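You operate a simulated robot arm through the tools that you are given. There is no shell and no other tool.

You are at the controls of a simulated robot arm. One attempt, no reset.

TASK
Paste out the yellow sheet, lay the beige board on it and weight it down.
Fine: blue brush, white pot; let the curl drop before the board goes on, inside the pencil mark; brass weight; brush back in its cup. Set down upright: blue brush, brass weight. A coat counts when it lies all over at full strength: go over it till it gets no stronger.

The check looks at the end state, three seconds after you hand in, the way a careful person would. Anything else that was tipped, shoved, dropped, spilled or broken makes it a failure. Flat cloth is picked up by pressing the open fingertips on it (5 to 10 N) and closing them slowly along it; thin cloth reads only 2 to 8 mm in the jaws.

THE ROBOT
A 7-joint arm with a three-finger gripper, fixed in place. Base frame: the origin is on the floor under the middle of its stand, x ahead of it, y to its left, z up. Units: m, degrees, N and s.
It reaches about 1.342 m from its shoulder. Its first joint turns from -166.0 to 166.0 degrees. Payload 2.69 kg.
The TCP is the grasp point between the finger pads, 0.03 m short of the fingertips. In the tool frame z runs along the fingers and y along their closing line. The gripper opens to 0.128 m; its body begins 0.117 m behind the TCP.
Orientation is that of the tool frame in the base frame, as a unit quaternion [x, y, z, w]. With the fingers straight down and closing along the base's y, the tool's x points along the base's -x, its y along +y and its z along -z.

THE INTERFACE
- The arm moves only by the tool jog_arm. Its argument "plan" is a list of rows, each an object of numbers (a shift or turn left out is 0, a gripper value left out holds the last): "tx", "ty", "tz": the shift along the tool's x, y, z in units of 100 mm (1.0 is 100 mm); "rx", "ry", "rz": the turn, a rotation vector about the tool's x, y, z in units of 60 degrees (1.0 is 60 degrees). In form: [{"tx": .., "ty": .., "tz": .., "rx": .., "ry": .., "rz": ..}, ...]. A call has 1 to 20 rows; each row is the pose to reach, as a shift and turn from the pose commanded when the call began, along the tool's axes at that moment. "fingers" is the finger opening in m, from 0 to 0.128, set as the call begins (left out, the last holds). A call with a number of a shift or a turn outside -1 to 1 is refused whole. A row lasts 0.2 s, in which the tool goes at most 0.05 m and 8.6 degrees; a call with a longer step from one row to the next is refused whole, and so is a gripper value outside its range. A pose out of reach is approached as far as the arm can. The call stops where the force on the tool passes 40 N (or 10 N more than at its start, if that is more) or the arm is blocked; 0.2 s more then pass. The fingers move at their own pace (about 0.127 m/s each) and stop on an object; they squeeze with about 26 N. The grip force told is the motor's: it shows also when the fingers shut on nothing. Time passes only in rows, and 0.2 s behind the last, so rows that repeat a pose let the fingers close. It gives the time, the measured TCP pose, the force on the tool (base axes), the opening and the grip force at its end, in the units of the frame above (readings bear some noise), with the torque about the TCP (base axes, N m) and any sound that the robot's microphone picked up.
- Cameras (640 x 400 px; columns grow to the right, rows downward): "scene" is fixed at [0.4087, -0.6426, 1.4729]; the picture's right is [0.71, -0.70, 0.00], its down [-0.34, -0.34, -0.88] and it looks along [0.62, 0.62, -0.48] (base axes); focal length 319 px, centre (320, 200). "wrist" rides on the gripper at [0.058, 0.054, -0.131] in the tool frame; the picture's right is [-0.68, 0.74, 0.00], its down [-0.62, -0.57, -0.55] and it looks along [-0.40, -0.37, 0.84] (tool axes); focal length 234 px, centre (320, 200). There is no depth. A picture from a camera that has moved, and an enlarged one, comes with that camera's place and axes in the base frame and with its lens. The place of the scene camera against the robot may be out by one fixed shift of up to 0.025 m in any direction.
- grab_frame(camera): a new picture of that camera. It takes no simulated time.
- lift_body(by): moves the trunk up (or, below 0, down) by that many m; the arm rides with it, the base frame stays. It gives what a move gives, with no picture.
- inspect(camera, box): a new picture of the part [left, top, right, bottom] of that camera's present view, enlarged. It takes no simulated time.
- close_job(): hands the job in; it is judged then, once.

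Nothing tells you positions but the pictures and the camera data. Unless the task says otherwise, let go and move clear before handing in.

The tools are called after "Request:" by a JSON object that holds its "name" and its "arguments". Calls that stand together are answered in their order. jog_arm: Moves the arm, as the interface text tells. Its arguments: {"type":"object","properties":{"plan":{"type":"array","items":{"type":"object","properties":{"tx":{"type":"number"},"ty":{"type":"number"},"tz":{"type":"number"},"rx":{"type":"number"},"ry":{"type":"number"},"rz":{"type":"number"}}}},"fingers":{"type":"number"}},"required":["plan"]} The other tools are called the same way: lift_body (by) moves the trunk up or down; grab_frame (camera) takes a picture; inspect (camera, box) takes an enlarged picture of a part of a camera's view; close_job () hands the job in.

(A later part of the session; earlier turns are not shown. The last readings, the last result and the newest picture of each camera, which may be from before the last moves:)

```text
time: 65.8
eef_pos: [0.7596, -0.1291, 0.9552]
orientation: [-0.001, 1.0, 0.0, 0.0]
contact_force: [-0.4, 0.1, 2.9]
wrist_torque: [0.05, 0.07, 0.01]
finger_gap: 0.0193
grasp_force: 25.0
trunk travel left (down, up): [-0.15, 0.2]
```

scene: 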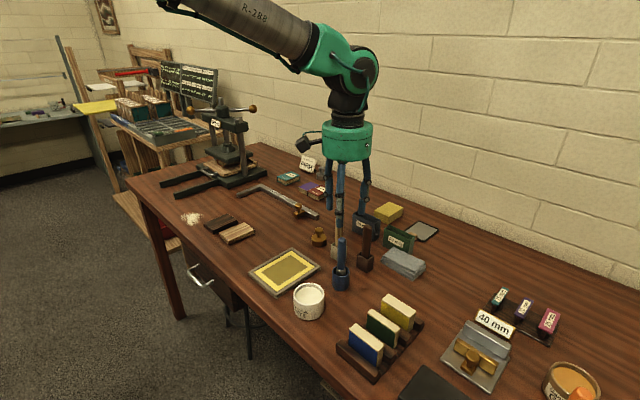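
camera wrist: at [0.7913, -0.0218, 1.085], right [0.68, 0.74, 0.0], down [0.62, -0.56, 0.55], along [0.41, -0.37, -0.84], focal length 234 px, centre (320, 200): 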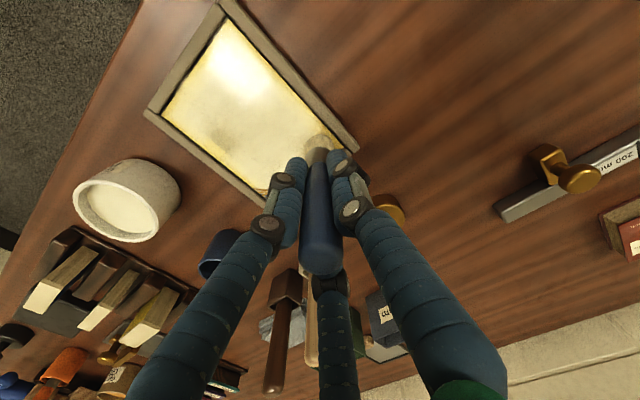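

Request:
{"name": "jog_arm", "arguments": {"plan": [{"tx": 0.13, "ty": -0.1, "tz": 0.005}, {"tx": 0.13, "ty": -0.19, "tz": 0.005}, {"tx": -0.12, "ty": -0.19, "tz": 0.005}, {"tx": -0.37, "ty": -0.19, "tz": 0.005}, {"tx": -0.62, "ty": -0.19, "tz": 0.005}, {"tx": -0.87, "ty": -0.19, "tz": 0.005}, {"tx": -0.95, "ty": -0.19, "tz": 0.005}, {"tx": -0.62, "ty": -0.19, "tz": 0.005}, {"tx": -0.37, "ty": -0.19, "tz": 0.005}, {"tx": -0.12, "ty": -0.19, "tz": 0.005}, {"tx": 0.13, "ty": -0.19, "tz": 0.005}, {"tx": -0.12, "ty": -0.19, "tz": 0.005}, {"tx": -0.37, "ty": -0.19, "tz": 0.005}, {"tx": -0.62, "ty": -0.19, "tz": 0.005}, {"tx": -0.87, "ty": -0.19, "tz": 0.005}, {"tx": -0.95, "ty": -0.19, "tz": 0.005}]}}

Request:
{"name": "jog_arm", "arguments": {"plan": [{"ty": 0.25}, {"ty": 0.5}, {"ty": 0.77}, {"ty": 0.5}, {"ty": 0.25}, {"ty": 0.0}, {"ty": 0.25}, {"ty": 0.5}, {"ty": 0.77}]}}

Request:
{"name": "inspect", "arguments": {"camera": "scene", "box": [230, 220, 350, 300]}}

```text
time: 69.2
eef_pos: [0.8553, -0.1488, 0.9536]
orientation: [-0.001, 1.0, 0.0, 0.001]
contact_force: [-0.5, -0.1, 7.2]
wrist_torque: [0.0, -0.04, -0.01]
finger_gap: 0.0193
grasp_force: 26.1
trunk travel left (down, up): [-0.15, 0.2]
```

```text
time: 71.2
eef_pos: [0.854, -0.0717, 0.954]
orientation: [0.001, 1.0, 0.0, 0.0]
contact_force: [-0.2, 1.9, 6.8]
wrist_torque: [0.16, 0.01, 0.0]
finger_gap: 0.0196
grasp_force: 25.8
trunk travel left (down, up): [-0.15, 0.2]
```

```text
5.00 times, centred on (290, 260) of scene
camera zoom: at [0.4087, -0.6426, 1.4729], right [0.71, -0.7, 0.0], down [-0.34, -0.34, -0.88], along [0.62, 0.62, -0.48], focal length 1595 px, centre (470, -100)
```

zoom: 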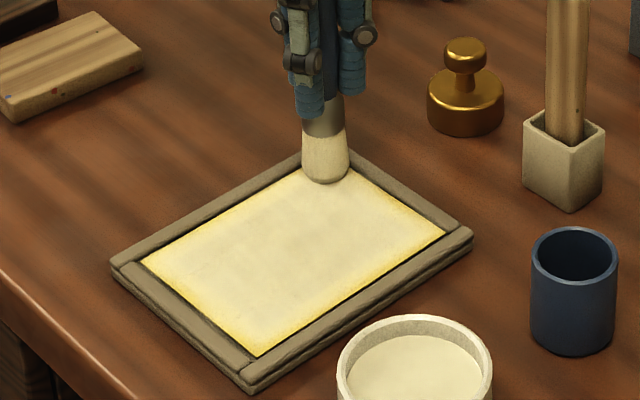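

Request:
{"name": "jog_arm", "arguments": {"plan": [{"tx": 0.25}, {"tx": 0.5}, {"tx": 0.75}, {"tx": 1.0}, {"tx": 0.75}, {"tx": 0.5}, {"tx": 0.25}, {"tx": 0.0}, {"tx": 0.25}, {"tx": 0.5}, {"tx": 0.75}, {"tx": 1.0}]}}

Request:
{"name": "jog_arm", "arguments": {"plan": [{"tx": 0.085}, {"tx": 0.085, "ty": -0.25}, {"tx": 0.085, "ty": -0.5}, {"tx": 0.085, "ty": -0.77}, {"tx": 0.085, "ty": -0.5}, {"tx": 0.085, "ty": -0.25}, {"tx": 0.085, "ty": 0.0}, {"tx": 0.085, "ty": -0.25}, {"tx": 0.085, "ty": -0.5}, {"tx": 0.085, "ty": -0.77}]}}

Request:
{"name": "jog_arm", "arguments": {"plan": [{"tz": -0.3}, {"tz": -0.7}, {"tz": -1.0}]}}

Request:
{"name": "grab_frame", "arguments": {"camera": "wrist"}}

Request:
{"name": "inspect", "arguments": {"camera": "scene", "box": [230, 220, 350, 300]}}

```text
time: 73.8
eef_pos: [0.7536, -0.0724, 0.9548]
orientation: [-0.001, 1.0, 0.001, 0.0]
contact_force: [-3.5, 0.4, 7.7]
wrist_torque: [0.04, 0.3, -0.02]
finger_gap: 0.0196
grasp_force: 26.3
trunk travel left (down, up): [-0.15, 0.2]
```

```text
time: 76.0
eef_pos: [0.7462, -0.15, 0.9547]
orientation: [-0.001, 1.0, 0.0, 0.0]
contact_force: [0.5, -1.7, 3.0]
wrist_torque: [-0.09, -0.02, -0.01]
finger_gap: 0.0197
grasp_force: 25.9
trunk travel left (down, up): [-0.15, 0.2]
```

```text
time: 76.8
eef_pos: [0.7453, -0.1492, 1.0543]
orientation: [-0.001, 1.0, 0.0, 0.0]
contact_force: [-0.1, -0.5, -0.4]
wrist_torque: [-0.01, -0.02, 0.03]
finger_gap: 0.0197
grasp_force: 25.8
trunk travel left (down, up): [-0.15, 0.2]
```

```text
taken
camera wrist: at [0.6867, -0.0951, 1.1849], right [0.68, 0.74, 0.0], down [0.62, -0.56, 0.55], along [0.4, -0.37, -0.84], focal length 234 px, centre (320, 200)
```

wrist: 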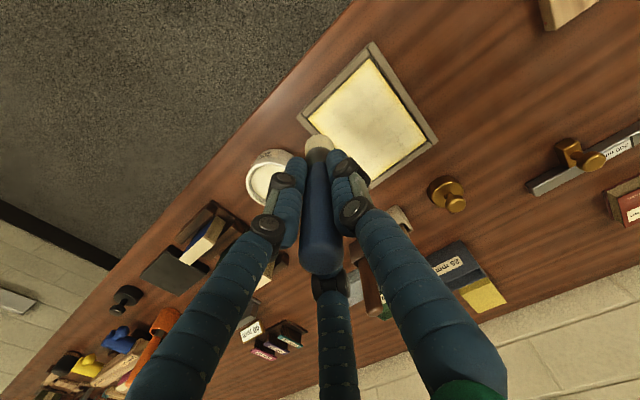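

```text
5.00 times, centred on (290, 260) of scene
camera zoom: at [0.4087, -0.6426, 1.4729], right [0.71, -0.7, 0.0], down [-0.34, -0.34, -0.88], along [0.62, 0.62, -0.48], focal length 1595 px, centre (470, -100)
```

zoom: 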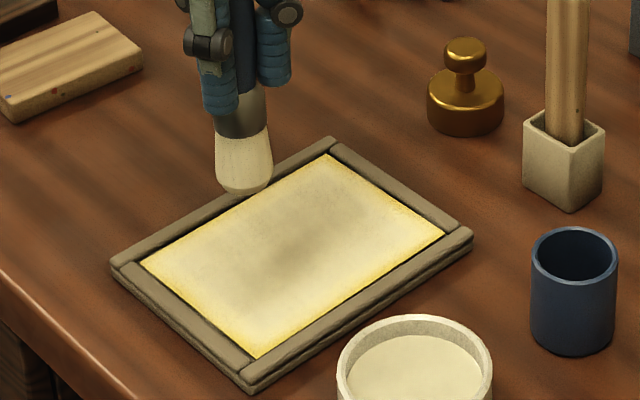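

I move aside to remove the gripper's shadow and look at the margins closely.

Request:
{"name": "jog_arm", "arguments": {"plan": [{"tx": -0.1, "ty": -0.4}, {"tx": -0.13, "ty": -0.8}, {"tx": -0.13, "ty": -1.0}, {"tx": -0.13, "ty": -1.0}]}}

Request:
{"name": "inspect", "arguments": {"camera": "wrist", "box": [360, 30, 460, 110]}}

Request:
{"name": "inspect", "arguments": {"camera": "wrist", "box": [390, 60, 510, 150]}}

Request:
{"name": "inspect", "arguments": {"camera": "scene", "box": [250, 240, 320, 300]}}

```text
time: 77.8
eef_pos: [0.7583, -0.2482, 1.0547]
orientation: [-0.001, 1.0, 0.0, 0.0]
contact_force: [0.4, -0.3, -0.4]
wrist_torque: [0.06, 0.01, -0.02]
finger_gap: 0.0194
grasp_force: 26.0
trunk travel left (down, up): [-0.15, 0.2]
```

```text
5.00 times, centred on (410, 70) of wrist
camera zoom: at [0.6998, -0.1955, 1.1847], right [0.68, 0.74, 0.0], down [0.62, -0.56, 0.55], along [0.4, -0.37, -0.84], focal length 1171 px, centre (-130, 850)
```

zoom: 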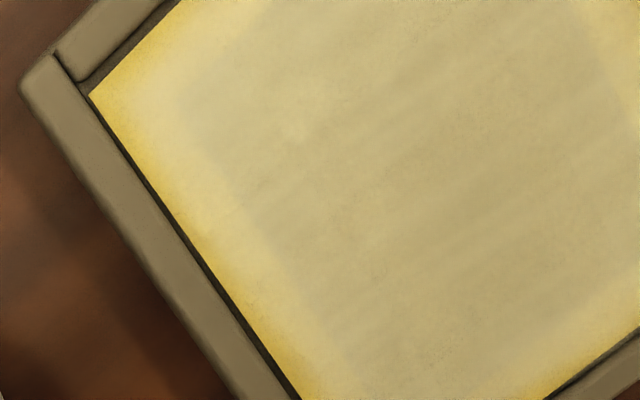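

```text
4.44 times, centred on (450, 105) of wrist
camera zoom: at [0.6998, -0.1955, 1.1847], right [0.68, 0.74, 0.0], down [0.62, -0.56, 0.55], along [0.4, -0.37, -0.84], focal length 1041 px, centre (-258, 622)
```

zoom: 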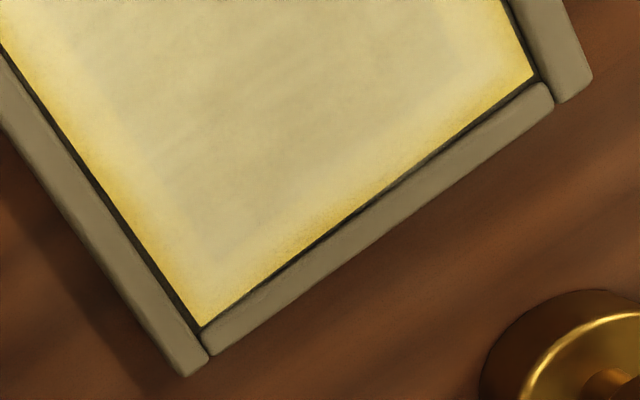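

```text
6.67 times, centred on (285, 270) of scene
camera zoom: at [0.4087, -0.6426, 1.4729], right [0.71, -0.7, 0.0], down [-0.34, -0.34, -0.88], along [0.62, 0.62, -0.48], focal length 2127 px, centre (553, -267)
```

zoom: 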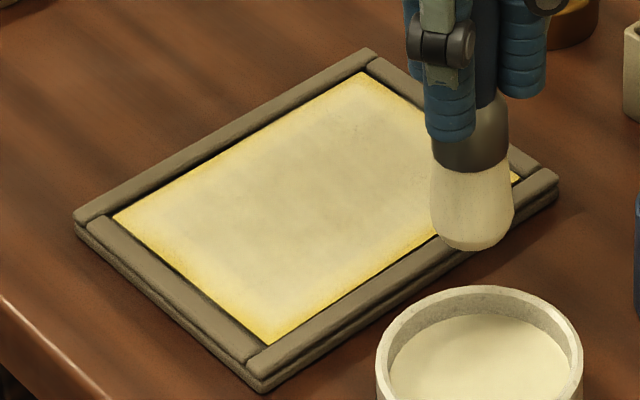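

The margins still have a thinner gradient in the outer ~5 mm. I reload and do slow edge strokes.

Request:
{"name": "jog_arm", "arguments": {"plan": [{"tz": 0.35}, {"tz": 0.62}, {"tz": 0.69}, {"tz": 0.71}, {"tz": 0.715}, {"tz": 0.6}, {"tz": 0.3}, {"tz": 0.0}]}}

Request:
{"name": "jog_arm", "arguments": {"plan": [{"tx": 0.03, "ty": 0.4}, {"tx": 0.06, "ty": 0.8}, {"tx": 0.06, "ty": 1.0}, {"tx": 0.06, "ty": 1.0, "tz": 0.4}, {"tx": 0.06, "ty": 1.0, "tz": 0.8}, {"tx": 0.06, "ty": 1.0, "tz": 0.9}]}}

Request:
{"name": "jog_arm", "arguments": {"plan": [{"tz": 0.06}, {"tz": 0.1}]}}

```text
time: 79.6
eef_pos: [0.7589, -0.2482, 1.0539]
orientation: [-0.001, 1.0, 0.0, -0.001]
contact_force: [0.0, -0.5, -0.3]
wrist_torque: [0.0, 0.02, -0.02]
finger_gap: 0.0195
grasp_force: 26.3
trunk travel left (down, up): [-0.15, 0.2]
```

```text
time: 81.0
eef_pos: [0.7523, -0.1489, 0.9638]
orientation: [-0.001, 1.0, 0.0, 0.0]
contact_force: [1.2, -0.7, -0.7]
wrist_torque: [-0.03, 0.04, 0.05]
finger_gap: 0.0194
grasp_force: 26.3
trunk travel left (down, up): [-0.15, 0.2]
```

```text
time: 81.6
eef_pos: [0.7525, -0.1481, 0.9555]
orientation: [-0.002, 1.0, 0.0, 0.0]
contact_force: [-1.4, 0.4, 3.7]
wrist_torque: [0.09, 0.1, -0.02]
finger_gap: 0.0197
grasp_force: 26.2
trunk travel left (down, up): [-0.15, 0.2]
```

Contact at 3.7 N near the −y edge. I probe gently how close to the −y rail the bristles can go.

Request:
{"name": "jog_arm", "arguments": {"plan": [{"tx": -0.2, "ty": -0.01, "tz": 0.003}, {"tx": -0.2, "ty": -0.03, "tz": 0.003}, {"tx": -0.2, "ty": -0.03, "tz": 0.003}]}}

Request:
{"name": "inspect", "arguments": {"camera": "scene", "box": [250, 240, 320, 300]}}

Request:
{"name": "inspect", "arguments": {"camera": "wrist", "box": [270, 80, 370, 160]}}

```text
time: 82.4
eef_pos: [0.7739, -0.1517, 0.9544]
orientation: [-0.002, 1.0, 0.0, 0.0]
contact_force: [-0.3, 10.5, 11.8]
wrist_torque: [0.7, 0.01, 0.02]
finger_gap: 0.0194
grasp_force: 26.5
trunk travel left (down, up): [-0.15, 0.2]
```

```text
6.67 times, centred on (285, 270) of scene
camera zoom: at [0.4087, -0.6426, 1.4729], right [0.71, -0.7, 0.0], down [-0.34, -0.34, -0.88], along [0.62, 0.62, -0.48], focal length 2127 px, centre (553, -267)
```

zoom: 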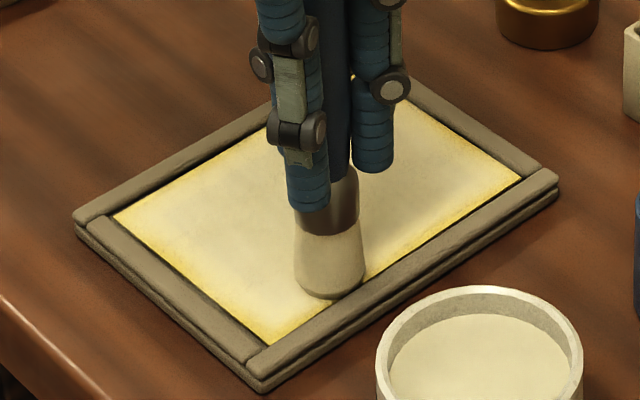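

```text
5.00 times, centred on (320, 120) of wrist
camera zoom: at [0.7149, -0.098, 1.0852], right [0.68, 0.74, 0.0], down [0.62, -0.56, 0.55], along [0.41, -0.37, -0.84], focal length 1171 px, centre (320, 600)
```

zoom: 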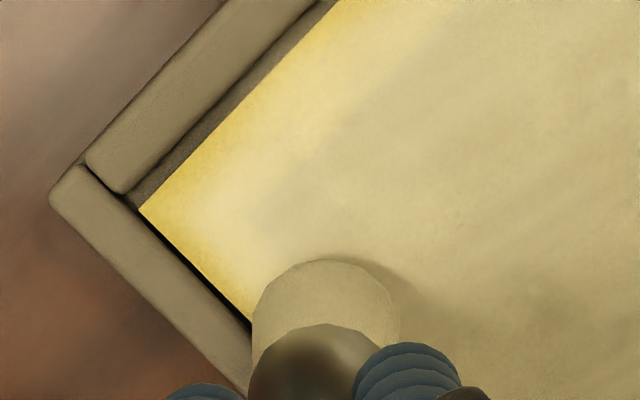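

The rail was touched at y≈−0.1515 (10 N sideways, tray didn't budge), so the bristles can reach 4 mm beyond the sheet edge. I back off 2 mm and make slow strokes along the −y edge, then the −x edge.

Request:
{"name": "jog_arm", "arguments": {"plan": [{"tx": 0.14, "ty": 0.02}, {"tx": 0.28, "ty": 0.02}, {"tx": 0.14, "ty": 0.02}, {"tx": 0.0, "ty": 0.02}, {"tx": -0.14, "ty": 0.02}, {"tx": -0.28, "ty": 0.02}, {"tx": -0.42, "ty": 0.02}, {"tx": -0.56, "ty": 0.02}, {"tx": -0.7, "ty": 0.02}, {"tx": -0.83, "ty": 0.02}, {"tx": -0.7, "ty": 0.02}, {"tx": -0.56, "ty": 0.02}, {"tx": -0.42, "ty": 0.02}, {"tx": -0.28, "ty": 0.02}, {"tx": -0.14, "ty": 0.02}, {"tx": 0.0, "ty": 0.02}, {"tx": 0.14, "ty": 0.02}, {"tx": 0.28, "ty": 0.02}]}}

Request:
{"name": "jog_arm", "arguments": {"plan": [{"ty": 0.13}, {"ty": 0.26}, {"ty": 0.39}, {"ty": 0.52}, {"ty": 0.65}, {"ty": 0.78}, {"ty": 0.65}, {"ty": 0.52}, {"ty": 0.39}, {"ty": 0.26}, {"ty": 0.13}, {"ty": 0.0}, {"ty": 0.13}, {"ty": 0.26}, {"ty": 0.39}, {"ty": 0.52}, {"ty": 0.65}, {"ty": 0.78}]}}

Request:
{"name": "inspect", "arguments": {"camera": "scene", "box": [250, 240, 320, 300]}}

```text
time: 86.2
eef_pos: [0.7445, -0.1497, 0.9536]
orientation: [-0.002, 1.0, 0.0, 0.0]
contact_force: [1.9, 0.3, 16.4]
wrist_torque: [0.03, -0.04, -0.02]
finger_gap: 0.0195
grasp_force: 26.4
trunk travel left (down, up): [-0.15, 0.2]
```

```text
time: 90.0
eef_pos: [0.7437, -0.0718, 0.9527]
orientation: [0.0, 1.0, 0.0, 0.0]
contact_force: [-0.2, 0.4, 7.0]
wrist_torque: [0.03, 0.01, 0.0]
finger_gap: 0.0197
grasp_force: 26.3
trunk travel left (down, up): [-0.15, 0.2]
```

```text
6.67 times, centred on (285, 270) of scene
camera zoom: at [0.4087, -0.6426, 1.4729], right [0.71, -0.7, 0.0], down [-0.34, -0.34, -0.88], along [0.62, 0.62, -0.48], focal length 2127 px, centre (553, -267)
```

zoom: 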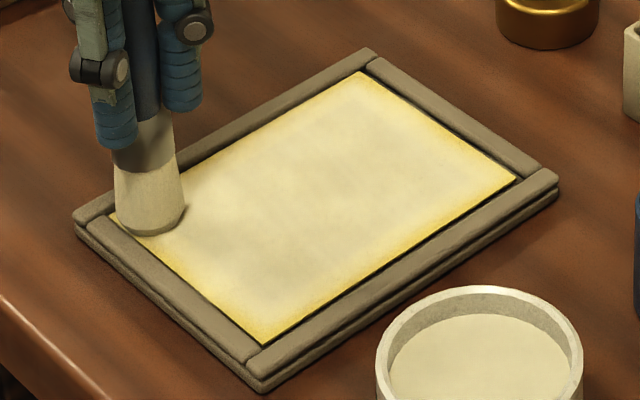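

The sheet slid a couple of mm inside its tray (it has play), which is fine. I continue slow strokes along the +y edge.

Request:
{"name": "jog_arm", "arguments": {"plan": [{"tx": -0.12}, {"tx": -0.25}, {"tx": -0.38}, {"tx": -0.5}, {"tx": -0.62}, {"tx": -0.75}, {"tx": -0.88}, {"tx": -1.0}, {"tx": -0.88}, {"tx": -0.75}, {"tx": -0.62}, {"tx": -0.5}, {"tx": -0.38}, {"tx": -0.25}, {"tx": -0.38}, {"tx": -0.5}, {"tx": -0.62}, {"tx": -0.75}, {"tx": -0.88}, {"tx": -1.0}]}}

Request:
{"name": "jog_arm", "arguments": {"plan": [{"tx": -0.11}, {"tx": -0.11, "ty": -0.13}, {"tx": -0.11, "ty": -0.26}, {"tx": -0.11, "ty": -0.39}, {"tx": -0.11, "ty": -0.52}, {"tx": -0.11, "ty": -0.65}, {"tx": -0.11, "ty": -0.77}, {"tx": -0.11, "ty": -0.65}, {"tx": -0.11, "ty": -0.52}, {"tx": -0.11, "ty": -0.39}, {"tx": -0.11, "ty": -0.26}, {"tx": -0.11, "ty": -0.13}, {"tx": -0.11, "ty": 0.0}, {"tx": -0.11, "ty": -0.13}, {"tx": -0.11, "ty": -0.26}, {"tx": -0.11, "ty": -0.39}, {"tx": -0.11, "ty": -0.52}, {"tx": -0.11, "ty": -0.65}, {"tx": -0.11, "ty": -0.77}]}}

Request:
{"name": "inspect", "arguments": {"camera": "scene", "box": [250, 240, 320, 300]}}

Request:
{"name": "inspect", "arguments": {"camera": "wrist", "box": [130, 0, 370, 220]}}

```text
time: 94.2
eef_pos: [0.845, -0.0719, 0.9537]
orientation: [-0.001, 1.0, 0.0, 0.002]
contact_force: [-0.3, 0.9, 5.3]
wrist_torque: [0.02, -0.04, 0.01]
finger_gap: 0.0198
grasp_force: 25.9
trunk travel left (down, up): [-0.15, 0.2]
```

```text
time: 98.2
eef_pos: [0.8564, -0.1483, 0.9536]
orientation: [-0.001, 1.0, -0.001, 0.0]
contact_force: [-1.1, 2.0, 7.1]
wrist_torque: [0.13, -0.04, 0.01]
finger_gap: 0.0197
grasp_force: 26.2
trunk travel left (down, up): [-0.15, 0.2]
```

```text
6.67 times, centred on (285, 270) of scene
camera zoom: at [0.4087, -0.6426, 1.4729], right [0.71, -0.7, 0.0], down [-0.34, -0.34, -0.88], along [0.62, 0.62, -0.48], focal length 2127 px, centre (553, -267)
```

zoom: 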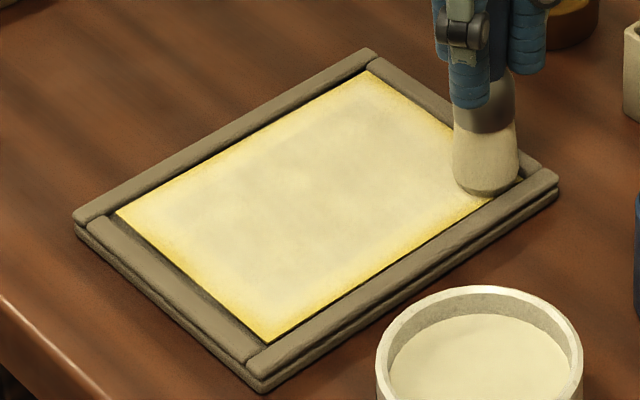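

```text
1.82 times, centred on (250, 110) of wrist
camera zoom: at [0.7976, -0.0953, 1.0845], right [0.68, 0.74, 0.0], down [0.62, -0.56, 0.55], along [0.4, -0.37, -0.84], focal length 426 px, centre (447, 364)
```

zoom: 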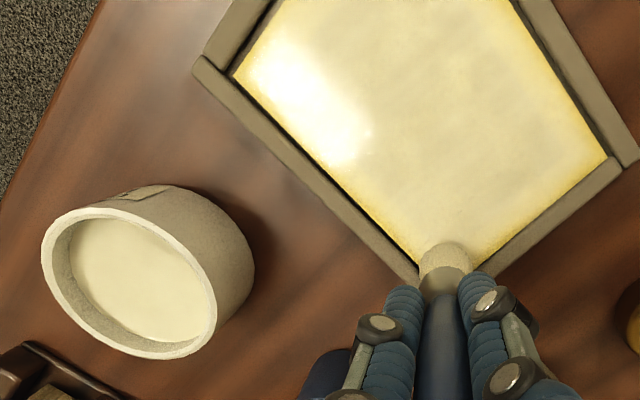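

The sheet slides a few mm with the strokes, so each edge should be brushed while the sheet sits against the opposite rail, landing straight down at the edge. I reload first.

Request:
{"name": "jog_arm", "arguments": {"plan": [{"tz": -0.35}, {"tz": -0.8}, {"tz": -1.0, "tx": 0.3, "ty": -0.3}, {"tz": -1.0, "tx": 0.6, "ty": -0.6}, {"tz": -1.0, "tx": 0.98, "ty": -0.9}, {"tz": -1.0, "tx": 0.98, "ty": -1.0}]}}

Request:
{"name": "inspect", "arguments": {"camera": "wrist", "box": [330, 0, 540, 150]}}

Request:
{"name": "jog_arm", "arguments": {"plan": [{"tz": 0.35}, {"tz": 0.62}, {"tz": 0.69}, {"tz": 0.71}, {"tz": 0.715}, {"tz": 0.6}, {"tz": 0.3}, {"tz": 0.0}]}}

Request:
{"name": "grab_frame", "arguments": {"camera": "scene"}}

```text
time: 99.6
eef_pos: [0.7569, -0.25, 1.054]
orientation: [-0.001, 1.0, 0.0, 0.0]
contact_force: [-0.1, 0.9, 0.7]
wrist_torque: [0.03, -0.03, 0.03]
finger_gap: 0.0196
grasp_force: 26.5
trunk travel left (down, up): [-0.15, 0.2]
```

```text
2.67 times, centred on (435, 75) of wrist
camera zoom: at [0.6983, -0.1963, 1.1847], right [0.68, 0.74, 0.0], down [0.62, -0.56, 0.55], along [0.4, -0.37, -0.84], focal length 624 px, centre (13, 533)
```

zoom: 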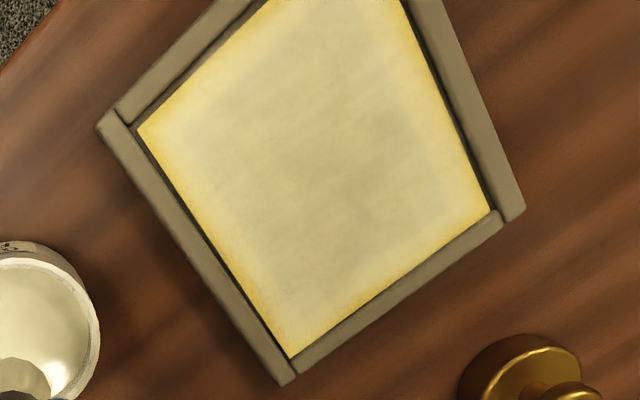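

```text
time: 101.4
eef_pos: [0.7572, -0.2482, 1.0544]
orientation: [-0.001, 1.0, 0.0, 0.0]
contact_force: [0.3, -0.8, -0.3]
wrist_torque: [-0.01, -0.01, -0.02]
finger_gap: 0.0195
grasp_force: 25.9
trunk travel left (down, up): [-0.15, 0.2]
```

```text
taken
```

scene: 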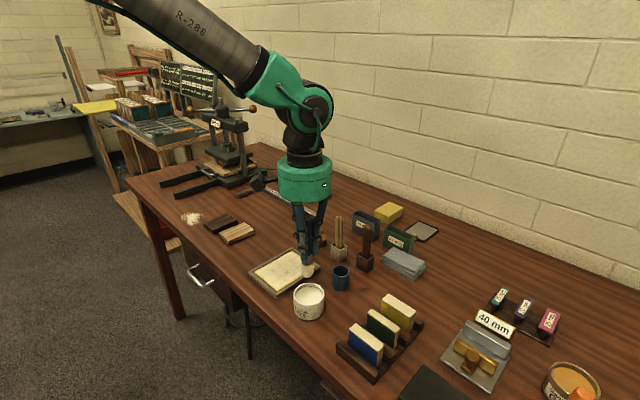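

Reloaded. Now I land straight down at the −x edge and stroke only along that edge.

Request:
{"name": "jog_arm", "arguments": {"plan": [{"tx": 0.06, "ty": 0.4}, {"tx": 0.125, "ty": 0.8}, {"tx": 0.125, "ty": 1.0}]}}

Request:
{"name": "jog_arm", "arguments": {"plan": [{"ty": 0.38}, {"ty": 0.38, "tz": 0.4}, {"ty": 0.38, "tz": 0.8}, {"ty": 0.38, "tz": 0.93}, {"ty": 0.38, "tz": 0.98}, {"ty": 0.38, "tz": 1.0}]}}

```text
time: 102.2
eef_pos: [0.745, -0.148, 1.0533]
orientation: [-0.001, 1.0, 0.0, 0.0]
contact_force: [-0.5, -0.5, 0.7]
wrist_torque: [-0.02, -0.03, 0.02]
finger_gap: 0.0197
grasp_force: 25.8
trunk travel left (down, up): [-0.15, 0.2]
```

```text
time: 103.6
eef_pos: [0.7468, -0.1108, 0.9535]
orientation: [0.0, 1.0, 0.0, 0.001]
contact_force: [-2.1, 1.1, 6.6]
wrist_torque: [0.02, 0.19, -0.02]
finger_gap: 0.0193
grasp_force: 25.8
trunk travel left (down, up): [-0.15, 0.2]
```

Request:
{"name": "jog_arm", "arguments": {"plan": [{"ty": 0.13, "tx": 0.005}, {"ty": 0.26, "tx": 0.005}, {"ty": 0.39, "tx": 0.005}, {"ty": 0.26, "tx": 0.005}, {"ty": 0.13, "tx": 0.005}, {"ty": 0.0, "tx": 0.005}, {"ty": -0.13, "tx": 0.005}, {"ty": -0.26, "tx": 0.005}, {"ty": -0.38, "tx": 0.005}, {"ty": -0.26, "tx": 0.005}, {"ty": -0.13, "tx": 0.005}, {"ty": 0.0, "tx": 0.005}, {"ty": 0.13, "tx": 0.005}, {"ty": 0.26, "tx": 0.005}, {"ty": 0.39, "tx": 0.005}, {"ty": 0.26, "tx": 0.005}, {"ty": 0.13, "tx": 0.005}, {"ty": 0.0, "tx": 0.005}, {"ty": -0.13, "tx": 0.005}, {"ty": -0.26, "tx": 0.005}]}}

Request:
{"name": "inspect", "arguments": {"camera": "scene", "box": [250, 240, 320, 300]}}

Request:
{"name": "inspect", "arguments": {"camera": "wrist", "box": [230, 30, 470, 220]}}

```text
time: 107.8
eef_pos: [0.7447, -0.137, 0.954]
orientation: [-0.001, 1.0, 0.0, 0.0]
contact_force: [-0.3, -1.4, 8.0]
wrist_torque: [-0.1, 0.04, -0.01]
finger_gap: 0.0196
grasp_force: 26.1
trunk travel left (down, up): [-0.15, 0.2]
```

```text
6.67 times, centred on (285, 270) of scene
camera zoom: at [0.4087, -0.6426, 1.4729], right [0.71, -0.7, 0.0], down [-0.34, -0.34, -0.88], along [0.62, 0.62, -0.48], focal length 2127 px, centre (553, -267)
```

zoom: 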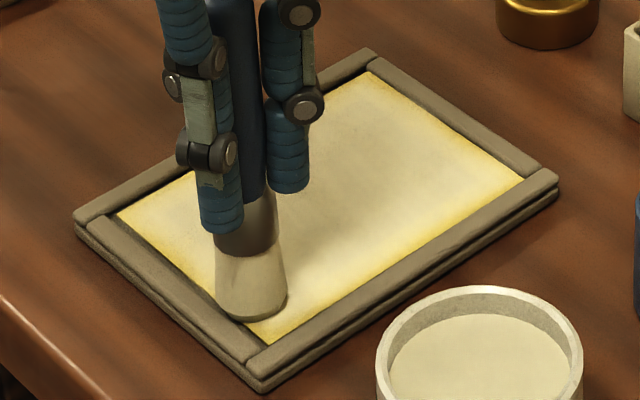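

```text
2.11 times, centred on (350, 125) of wrist
camera zoom: at [0.686, -0.084, 1.0844], right [0.68, 0.74, 0.0], down [0.62, -0.56, 0.55], along [0.4, -0.37, -0.84], focal length 493 px, centre (257, 358)
```

zoom: 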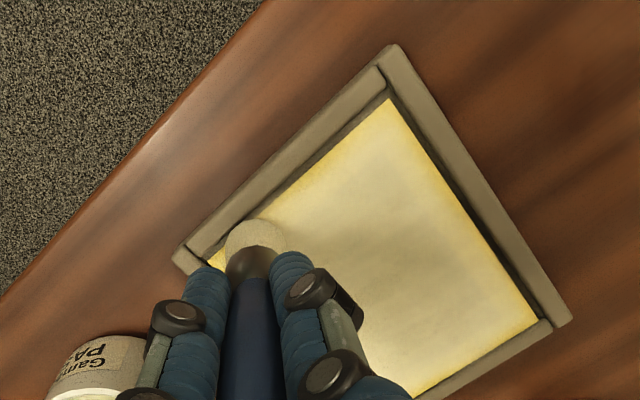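

The −x edge is better and the sheet now sits toward −y/+x. I hop over and land at the +y edge, then stroke along it.

Request:
{"name": "jog_arm", "arguments": {"plan": [{"tz": -0.25}, {"tz": -0.25, "tx": -0.2, "ty": 0.3}, {"tz": -0.25, "tx": -0.5, "ty": 0.6}, {"tz": -0.25, "tx": -0.56, "ty": 0.66}, {"tz": -0.1, "tx": -0.56, "ty": 0.66}, {"tz": -0.01, "tx": -0.56, "ty": 0.66}]}}

Request:
{"name": "jog_arm", "arguments": {"plan": [{"tx": -0.12}, {"tx": -0.25}, {"tx": -0.38}, {"tx": -0.5}, {"tx": -0.38}, {"tx": -0.25}, {"tx": -0.12}, {"tx": 0.0}, {"tx": 0.12}, {"tx": 0.25}, {"tx": 0.38}, {"tx": 0.52}, {"tx": 0.38}, {"tx": 0.25}, {"tx": 0.12}, {"tx": 0.0}, {"tx": -0.12}, {"tx": -0.25}, {"tx": -0.38}, {"tx": -0.5}]}}

Request:
{"name": "jog_arm", "arguments": {"plan": [{"tx": 0.14}, {"tx": 0.27}, {"tx": 0.4}, {"tx": 0.54}, {"tx": 0.67}, {"tx": 0.8}, {"tx": 0.9}, {"tx": 0.98}, {"tx": 0.88}]}}

Request:
{"name": "inspect", "arguments": {"camera": "scene", "box": [250, 240, 320, 300]}}

Request:
{"name": "inspect", "arguments": {"camera": "wrist", "box": [180, 30, 420, 220]}}

```text
time: 109.2
eef_pos: [0.8003, -0.0716, 0.9545]
orientation: [-0.001, 1.0, 0.0, 0.0]
contact_force: [-0.2, -0.9, -0.6]
wrist_torque: [0.05, -0.02, -0.02]
finger_gap: 0.0194
grasp_force: 25.8
trunk travel left (down, up): [-0.15, 0.2]
```

```text
time: 113.4
eef_pos: [0.8517, -0.0705, 0.9536]
orientation: [0.0, 1.0, 0.0, 0.0]
contact_force: [-0.4, 0.4, -0.8]
wrist_torque: [0.02, -0.01, 0.01]
finger_gap: 0.0195
grasp_force: 25.7
trunk travel left (down, up): [-0.15, 0.2]
```

```text
time: 115.4
eef_pos: [0.7618, -0.0715, 0.9539]
orientation: [-0.001, 1.0, 0.001, 0.001]
contact_force: [-0.4, -0.6, 1.2]
wrist_torque: [-0.06, -0.05, -0.03]
finger_gap: 0.0195
grasp_force: 26.2
trunk travel left (down, up): [-0.15, 0.2]
```

```text
6.67 times, centred on (285, 270) of scene
camera zoom: at [0.4087, -0.6426, 1.4729], right [0.71, -0.7, 0.0], down [-0.34, -0.34, -0.88], along [0.62, 0.62, -0.48], focal length 2127 px, centre (553, -267)
```

zoom: 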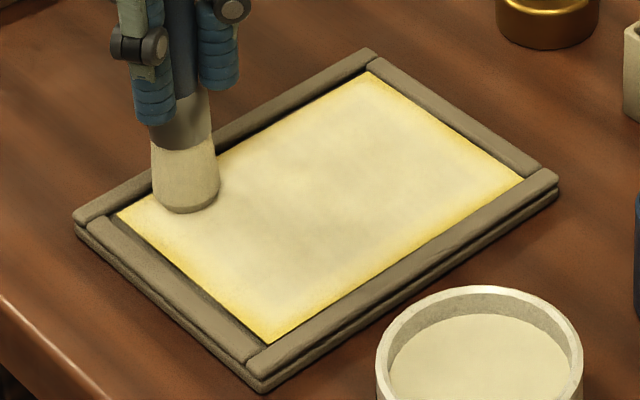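

```text
2.11 times, centred on (300, 125) of wrist
camera zoom: at [0.7039, -0.0179, 1.0853], right [0.68, 0.74, 0.0], down [0.62, -0.56, 0.55], along [0.4, -0.37, -0.84], focal length 493 px, centre (362, 358)
```

zoom: 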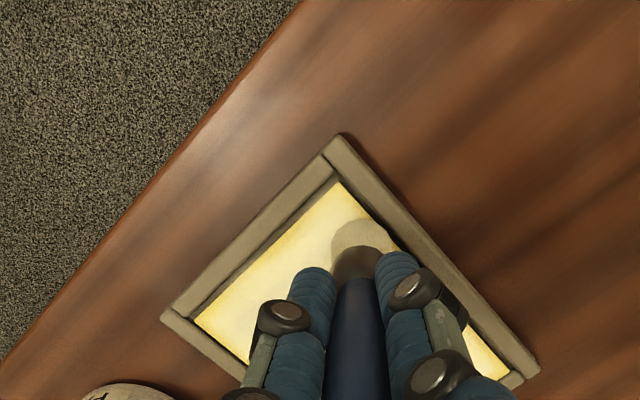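

Contact was very light there; I press 1 mm more and repeat the +y edge.

Request:
{"name": "jog_arm", "arguments": {"plan": [{"tz": 0.012, "tx": 0.1}, {"tz": 0.012, "tx": 0.18}, {"tz": 0.012, "tx": 0.05}, {"tz": 0.012, "tx": -0.08}, {"tz": 0.012, "tx": -0.2}, {"tz": 0.012, "tx": -0.32}, {"tz": 0.012, "tx": -0.44}, {"tz": 0.012, "tx": -0.56}, {"tz": 0.012, "tx": -0.68}, {"tz": 0.012, "tx": -0.8}, {"tz": 0.012, "tx": -0.92}, {"tz": 0.012, "tx": -0.8}, {"tz": 0.012, "tx": -0.66}, {"tz": 0.012, "tx": -0.52}, {"tz": 0.012, "tx": -0.38}, {"tz": 0.012, "tx": -0.24}, {"tz": 0.012, "tx": -0.1}, {"tz": 0.012, "tx": 0.04}, {"tz": 0.012, "tx": 0.18}]}}

Request:
{"name": "inspect", "arguments": {"camera": "scene", "box": [250, 240, 320, 300]}}

```text
time: 119.4
eef_pos: [0.7445, -0.0719, 0.9539]
orientation: [-0.001, 1.0, 0.0, 0.0]
contact_force: [-0.7, 0.6, 15.7]
wrist_torque: [0.04, 0.07, -0.01]
finger_gap: 0.0198
grasp_force: 26.2
trunk travel left (down, up): [-0.15, 0.2]
```

```text
6.67 times, centred on (285, 270) of scene
camera zoom: at [0.4087, -0.6426, 1.4729], right [0.71, -0.7, 0.0], down [-0.34, -0.34, -0.88], along [0.62, 0.62, -0.48], focal length 2127 px, centre (553, -267)
```

zoom: 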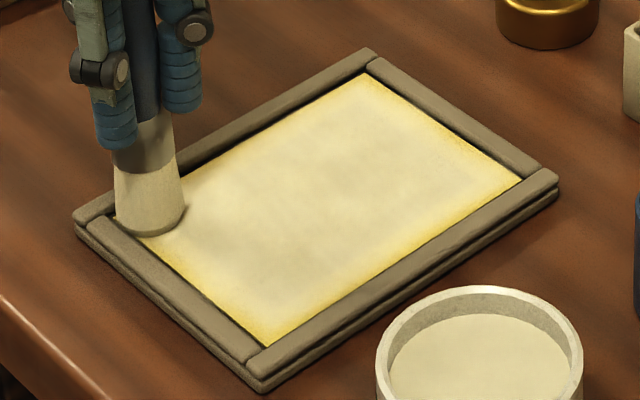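

Request:
{"name": "jog_arm", "arguments": {"plan": [{"tz": -0.25}, {"tz": -0.25, "tx": -0.4, "ty": -0.1}, {"tz": -0.25, "tx": -0.8, "ty": -0.3}, {"tz": -0.25, "tx": -1.0, "ty": -0.39}]}}

Request:
{"name": "jog_arm", "arguments": {"plan": [{"tx": -0.12}, {"tx": -0.12, "tz": 0.15}, {"tx": -0.12, "tz": 0.24}, {"tx": -0.12, "tz": 0.245}]}}

Request:
{"name": "jog_arm", "arguments": {"plan": [{"ty": 0.13}, {"ty": 0.26}, {"ty": 0.38}, {"ty": 0.26}, {"ty": 0.13}, {"ty": 0.0}, {"ty": -0.13}, {"ty": -0.26}, {"ty": -0.38}, {"ty": -0.26}, {"ty": -0.13}, {"ty": 0.0}, {"ty": 0.13}, {"ty": 0.26}, {"ty": 0.38}, {"ty": 0.26}, {"ty": 0.13}, {"ty": 0.0}, {"ty": -0.13}, {"ty": -0.26}]}}

Request:
{"name": "jog_arm", "arguments": {"plan": [{"ty": -0.12}, {"ty": 0.0}, {"ty": 0.13}, {"ty": 0.26}, {"ty": 0.39}, {"ty": 0.52}, {"ty": 0.63}]}}

Request:
{"name": "inspect", "arguments": {"camera": "scene", "box": [250, 240, 320, 300]}}

```text
time: 120.4
eef_pos: [0.8454, -0.1106, 0.9771]
orientation: [-0.001, 1.0, 0.0, -0.001]
contact_force: [0.1, -1.0, -0.6]
wrist_torque: [0.02, 0.04, 0.02]
finger_gap: 0.0194
grasp_force: 25.7
trunk travel left (down, up): [-0.15, 0.2]
```

```text
time: 121.4
eef_pos: [0.8569, -0.1088, 0.9573]
orientation: [-0.002, 1.0, 0.0, 0.001]
contact_force: [-3.4, 0.2, 15.6]
wrist_torque: [0.03, 0.1, 0.0]
finger_gap: 0.0195
grasp_force: 25.6
trunk travel left (down, up): [-0.15, 0.2]
```

```text
time: 125.6
eef_pos: [0.8569, -0.1364, 0.9541]
orientation: [-0.001, 1.0, 0.0, 0.0]
contact_force: [-4.9, -1.6, 3.9]
wrist_torque: [-0.13, 0.41, -0.03]
finger_gap: 0.0196
grasp_force: 26.3
trunk travel left (down, up): [-0.15, 0.2]
```

```text
time: 127.2
eef_pos: [0.8563, -0.0729, 0.9545]
orientation: [0.0, 1.0, 0.0, -0.001]
contact_force: [-5.6, 0.7, 4.5]
wrist_torque: [0.09, 0.37, 0.04]
finger_gap: 0.0196
grasp_force: 25.9
trunk travel left (down, up): [-0.15, 0.2]
```

```text
6.67 times, centred on (285, 270) of scene
camera zoom: at [0.4087, -0.6426, 1.4729], right [0.71, -0.7, 0.0], down [-0.34, -0.34, -0.88], along [0.62, 0.62, -0.48], focal length 2127 px, centre (553, -267)
```

zoom: 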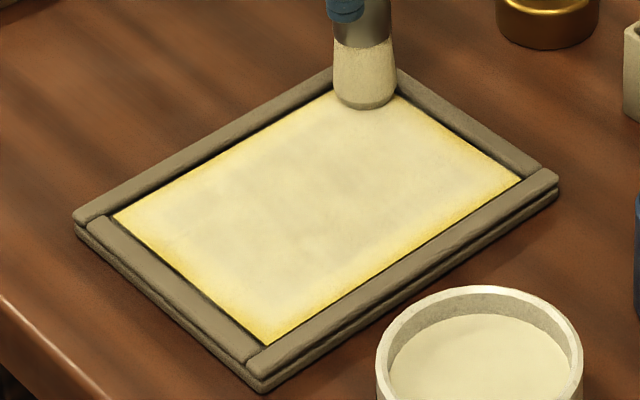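

Request:
{"name": "jog_arm", "arguments": {"plan": [{"tz": -0.25}, {"tz": -0.25, "tx": 0.25, "ty": -0.35}, {"tz": -0.25, "tx": 0.5, "ty": -0.7}, {"tz": -0.25, "tx": 0.565, "ty": -0.765}, {"tz": -0.1, "tx": 0.565, "ty": -0.765}, {"tz": 0.0, "tx": 0.565, "ty": -0.765}]}}

Request:
{"name": "jog_arm", "arguments": {"plan": [{"tx": -0.13, "tz": 0.005}, {"tx": -0.26, "tz": 0.005}, {"tx": -0.39, "tz": 0.005}, {"tx": -0.54, "tz": 0.005}, {"tx": -0.39, "tz": 0.005}, {"tx": -0.26, "tz": 0.005}, {"tx": -0.13, "tz": 0.005}, {"tx": 0.0, "tz": 0.005}, {"tx": 0.13, "tz": 0.005}, {"tx": 0.26, "tz": 0.005}, {"tx": 0.39, "tz": 0.005}, {"tx": 0.53, "tz": 0.005}, {"tx": 0.39, "tz": 0.005}, {"tx": 0.26, "tz": 0.005}, {"tx": 0.13, "tz": 0.005}, {"tx": 0.0, "tz": 0.005}, {"tx": -0.13, "tz": 0.005}, {"tx": -0.26, "tz": 0.005}, {"tx": -0.39, "tz": 0.005}, {"tx": -0.54, "tz": 0.005}]}}

Request:
{"name": "inspect", "arguments": {"camera": "scene", "box": [250, 240, 320, 300]}}

Request:
{"name": "inspect", "arguments": {"camera": "wrist", "box": [130, 0, 370, 220]}}

```text
time: 128.6
eef_pos: [0.8002, -0.1497, 0.9558]
orientation: [-0.001, 1.0, 0.0, 0.0]
contact_force: [-3.8, -0.5, 12.7]
wrist_torque: [-0.18, 0.33, -0.03]
finger_gap: 0.0195
grasp_force: 25.8
trunk travel left (down, up): [-0.15, 0.2]
```

```text
time: 132.8
eef_pos: [0.8548, -0.1487, 0.9536]
orientation: [-0.001, 1.0, 0.0, 0.001]
contact_force: [-2.2, 4.2, 9.4]
wrist_torque: [0.39, 0.21, -0.02]
finger_gap: 0.0197
grasp_force: 26.0
trunk travel left (down, up): [-0.15, 0.2]
```

```text
6.67 times, centred on (285, 270) of scene
camera zoom: at [0.4087, -0.6426, 1.4729], right [0.71, -0.7, 0.0], down [-0.34, -0.34, -0.88], along [0.62, 0.62, -0.48], focal length 2127 px, centre (553, -267)
```

zoom: 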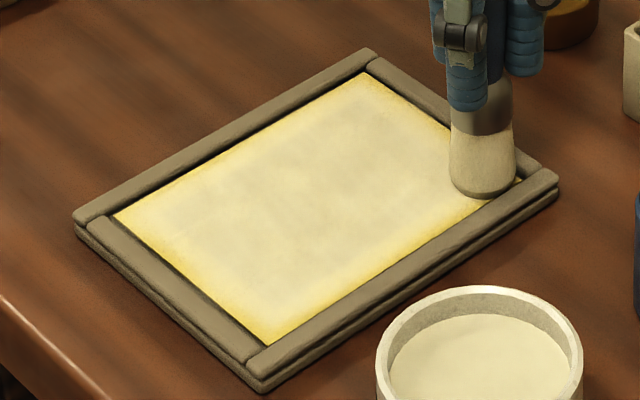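

```text
1.82 times, centred on (250, 110) of wrist
camera zoom: at [0.7959, -0.0958, 1.0843], right [0.68, 0.74, 0.0], down [0.62, -0.56, 0.55], along [0.41, -0.37, -0.84], focal length 426 px, centre (447, 364)
```

zoom: 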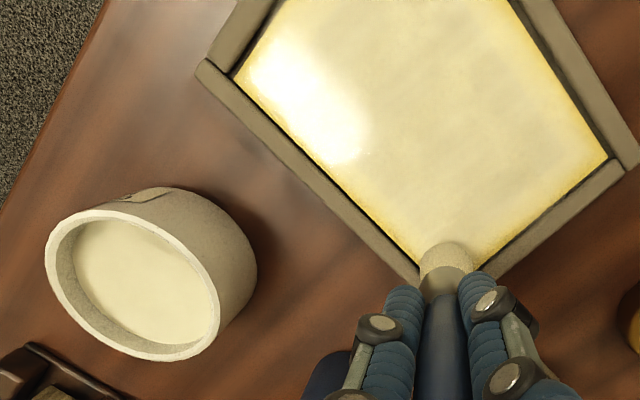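

I return over the pot for a clean close look at the margins, comparing with the earlier picture.

Request:
{"name": "jog_arm", "arguments": {"plan": [{"tz": -0.35}, {"tz": -0.8}, {"tz": -1.0, "tx": 0.3, "ty": -0.3}, {"tz": -1.0, "tx": 0.6, "ty": -0.6}, {"tz": -1.0, "tx": 0.96, "ty": -0.9}, {"tz": -1.0, "tx": 0.97, "ty": -1.0}]}}

Request:
{"name": "inspect", "arguments": {"camera": "wrist", "box": [360, 30, 460, 110]}}

Request:
{"name": "inspect", "arguments": {"camera": "wrist", "box": [390, 60, 510, 150]}}

Request:
{"name": "inspect", "arguments": {"camera": "scene", "box": [250, 240, 320, 300]}}

```text
time: 134.2
eef_pos: [0.7558, -0.2484, 1.0527]
orientation: [-0.001, 1.0, 0.0, 0.0]
contact_force: [-0.8, 0.5, 0.6]
wrist_torque: [-0.01, -0.04, 0.0]
finger_gap: 0.0193
grasp_force: 25.8
trunk travel left (down, up): [-0.15, 0.2]
```

```text
5.00 times, centred on (410, 70) of wrist
camera zoom: at [0.6978, -0.1956, 1.1843], right [0.68, 0.74, 0.0], down [0.62, -0.56, 0.55], along [0.4, -0.37, -0.84], focal length 1171 px, centre (-130, 850)
```

zoom: 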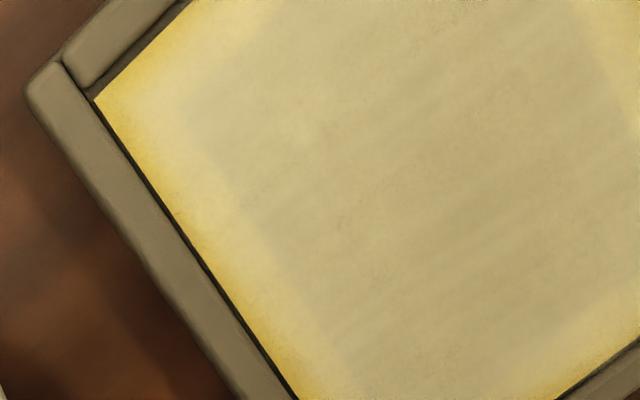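

```text
4.44 times, centred on (450, 105) of wrist
camera zoom: at [0.6978, -0.1956, 1.1843], right [0.68, 0.74, 0.0], down [0.62, -0.56, 0.55], along [0.4, -0.37, -0.84], focal length 1041 px, centre (-258, 622)
```

zoom: 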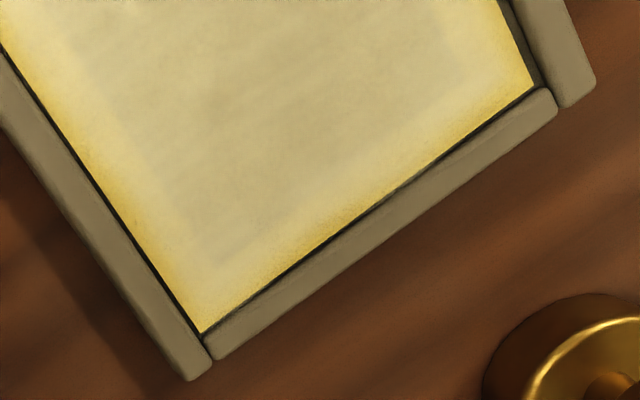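

```text
6.67 times, centred on (285, 270) of scene
camera zoom: at [0.4087, -0.6426, 1.4729], right [0.71, -0.7, 0.0], down [-0.34, -0.34, -0.88], along [0.62, 0.62, -0.48], focal length 2127 px, centre (553, -267)
```

zoom: 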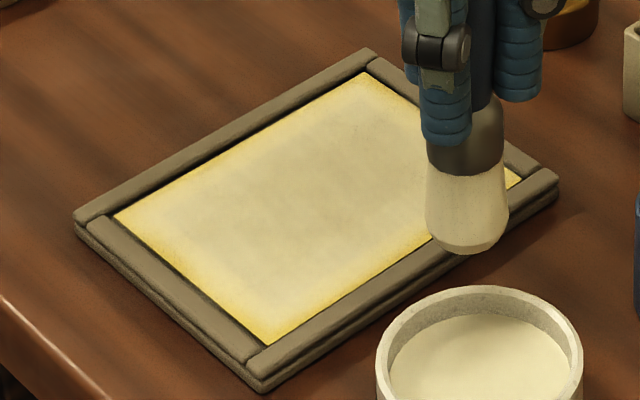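

The margins look the same as before, so they get no stronger. I reload and give the interior one more slow coat to make sure it too is saturated.

Request:
{"name": "jog_arm", "arguments": {"plan": [{"tz": 0.35}, {"tz": 0.62}, {"tz": 0.68}, {"tz": 0.7}, {"tz": 0.705}, {"tz": 0.6}, {"tz": 0.3}, {"tz": 0.0}]}}

Request:
{"name": "jog_arm", "arguments": {"plan": [{"ty": 0.4}, {"ty": 0.8}, {"ty": 1.0}]}}

Request:
{"name": "jog_arm", "arguments": {"plan": [{"ty": 0.2, "tz": 0.4}, {"ty": 0.2, "tz": 0.8}, {"ty": 0.2, "tz": 0.93}, {"ty": 0.2, "tz": 0.98}, {"ty": 0.2, "tz": 0.99}]}}

```text
time: 136.0
eef_pos: [0.7586, -0.2498, 1.0526]
orientation: [0.0, 1.0, 0.0, -0.001]
contact_force: [0.3, 0.3, 0.3]
wrist_torque: [0.01, -0.04, 0.03]
finger_gap: 0.0193
grasp_force: 25.9
trunk travel left (down, up): [-0.15, 0.2]
```

```text
time: 136.8
eef_pos: [0.7562, -0.1484, 1.0534]
orientation: [-0.002, 1.0, -0.001, 0.0]
contact_force: [0.2, 0.1, 0.4]
wrist_torque: [-0.04, 0.0, 0.0]
finger_gap: 0.0196
grasp_force: 26.2
trunk travel left (down, up): [-0.15, 0.2]
```

```text
time: 138.0
eef_pos: [0.7568, -0.1295, 0.9545]
orientation: [-0.001, 1.0, 0.001, 0.0]
contact_force: [0.2, 0.6, 0.5]
wrist_torque: [0.01, -0.02, 0.0]
finger_gap: 0.0195
grasp_force: 26.0
trunk travel left (down, up): [-0.15, 0.2]
```

Request:
{"name": "jog_arm", "arguments": {"plan": [{"tz": 0.012, "tx": 0.05}, {"tz": 0.012, "tx": -0.12}, {"tz": 0.012, "tx": -0.29}, {"tz": 0.012, "tx": -0.46}, {"tz": 0.012, "tx": -0.63}, {"tz": 0.012, "tx": -0.8}, {"tz": 0.012, "tx": -0.94}, {"tz": 0.012, "tx": -0.94, "ty": 0.16}, {"tz": 0.012, "tx": -0.8, "ty": 0.16}, {"tz": 0.012, "tx": -0.63, "ty": 0.16}, {"tz": 0.012, "tx": -0.46, "ty": 0.16}, {"tz": 0.012, "tx": -0.29, "ty": 0.16}, {"tz": 0.012, "tx": -0.12, "ty": 0.16}, {"tz": 0.012, "tx": 0.06, "ty": 0.16}]}}

Request:
{"name": "jog_arm", "arguments": {"plan": [{"ty": 0.16}, {"tx": -0.17, "ty": 0.17}, {"tx": -0.34, "ty": 0.17}, {"tx": -0.51, "ty": 0.17}, {"tx": -0.68, "ty": 0.17}, {"tx": -0.85, "ty": 0.17}, {"tx": -1.0, "ty": 0.17}, {"tx": -1.0, "ty": 0.3}, {"tx": -0.85, "ty": 0.3}, {"tx": -0.68, "ty": 0.3}, {"tx": -0.51, "ty": 0.3}, {"tx": -0.34, "ty": 0.3}, {"tx": -0.17, "ty": 0.3}, {"tx": 0.0, "ty": 0.3}, {"tx": 0.0, "ty": 0.1}, {"tx": 0.0, "ty": -0.1}, {"tx": 0.0, "ty": -0.3}]}}

Request:
{"name": "jog_arm", "arguments": {"plan": [{"tx": -0.17, "ty": 0.0}, {"tx": -0.34, "ty": 0.0}, {"tx": -0.51, "ty": 0.0}, {"tx": -0.68, "ty": 0.0}, {"tx": -0.85, "ty": 0.0}, {"tx": -1.0, "ty": 0.0}, {"tx": -1.0, "ty": 0.17}, {"tx": -0.85, "ty": 0.17}, {"tx": -0.68, "ty": 0.17}, {"tx": -0.51, "ty": 0.17}, {"tx": -0.34, "ty": 0.17}, {"tx": -0.17, "ty": 0.17}, {"tx": 0.0, "ty": 0.17}]}}

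Request:
{"name": "inspect", "arguments": {"camera": "scene", "box": [250, 240, 320, 300]}}

```text
time: 141.0
eef_pos: [0.7514, -0.1137, 0.9546]
orientation: [-0.001, 1.0, 0.0, 0.0]
contact_force: [-2.7, -0.8, 14.7]
wrist_torque: [0.0, 0.26, -0.01]
finger_gap: 0.0194
grasp_force: 25.8
trunk travel left (down, up): [-0.15, 0.2]
```

```text
time: 144.6
eef_pos: [0.7515, -0.1444, 0.9538]
orientation: [0.0, 1.0, 0.0, 0.001]
contact_force: [-0.6, 0.0, 14.7]
wrist_torque: [0.08, 0.09, 0.05]
finger_gap: 0.0198
grasp_force: 26.0
trunk travel left (down, up): [-0.15, 0.2]
```

```text
time: 147.4
eef_pos: [0.7509, -0.1266, 0.9529]
orientation: [-0.002, 1.0, -0.001, 0.0]
contact_force: [-1.7, 0.3, 17.5]
wrist_torque: [0.1, 0.12, -0.01]
finger_gap: 0.0197
grasp_force: 25.7
trunk travel left (down, up): [-0.15, 0.2]
```

```text
6.67 times, centred on (285, 270) of scene
camera zoom: at [0.4087, -0.6426, 1.4729], right [0.71, -0.7, 0.0], down [-0.34, -0.34, -0.88], along [0.62, 0.62, -0.48], focal length 2127 px, centre (553, -267)
```

zoom: 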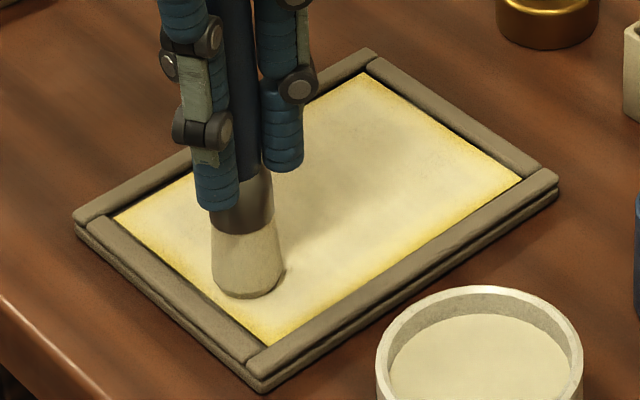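

I lift and take the same clean look again.

Request:
{"name": "jog_arm", "arguments": {"plan": [{"tz": -0.35}, {"tz": -0.8}, {"tz": -1.0, "tx": -0.03, "ty": -0.4}, {"tz": -1.0, "tx": -0.05, "ty": -0.8}, {"tz": -1.0, "tx": -0.05, "ty": -1.0}]}}

Request:
{"name": "inspect", "arguments": {"camera": "wrist", "box": [330, 0, 540, 150]}}

Request:
{"name": "inspect", "arguments": {"camera": "wrist", "box": [360, 30, 460, 110]}}

Request:
{"name": "inspect", "arguments": {"camera": "scene", "box": [250, 240, 320, 300]}}

```text
time: 148.6
eef_pos: [0.7568, -0.2279, 1.0539]
orientation: [-0.001, 1.0, 0.001, 0.0]
contact_force: [0.3, 1.3, -0.5]
wrist_torque: [0.04, 0.02, 0.0]
finger_gap: 0.0197
grasp_force: 25.8
trunk travel left (down, up): [-0.15, 0.2]
```

```text
2.67 times, centred on (435, 75) of wrist
camera zoom: at [0.6989, -0.1738, 1.1839], right [0.68, 0.74, 0.0], down [0.62, -0.57, 0.55], along [0.4, -0.37, -0.84], focal length 624 px, centre (13, 533)
```

zoom: 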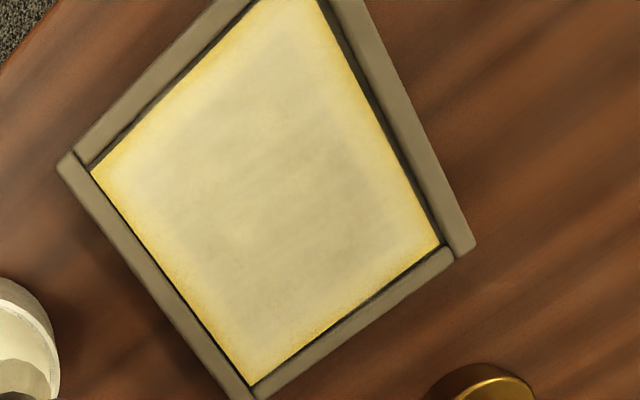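

```text
5.00 times, centred on (410, 70) of wrist
camera zoom: at [0.6989, -0.1738, 1.1839], right [0.68, 0.74, 0.0], down [0.62, -0.57, 0.55], along [0.4, -0.37, -0.84], focal length 1171 px, centre (-130, 850)
```

zoom: 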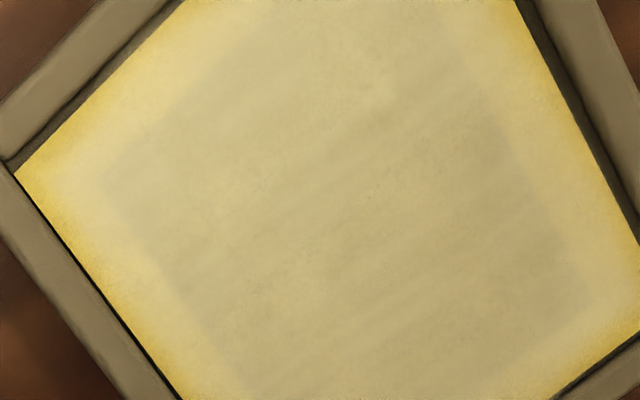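

```text
6.67 times, centred on (285, 270) of scene
camera zoom: at [0.4087, -0.6426, 1.4729], right [0.71, -0.7, 0.0], down [-0.34, -0.34, -0.88], along [0.62, 0.62, -0.48], focal length 2127 px, centre (553, -267)
```

zoom: 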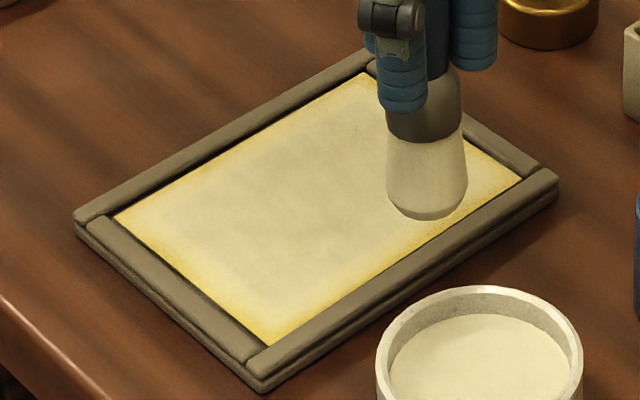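

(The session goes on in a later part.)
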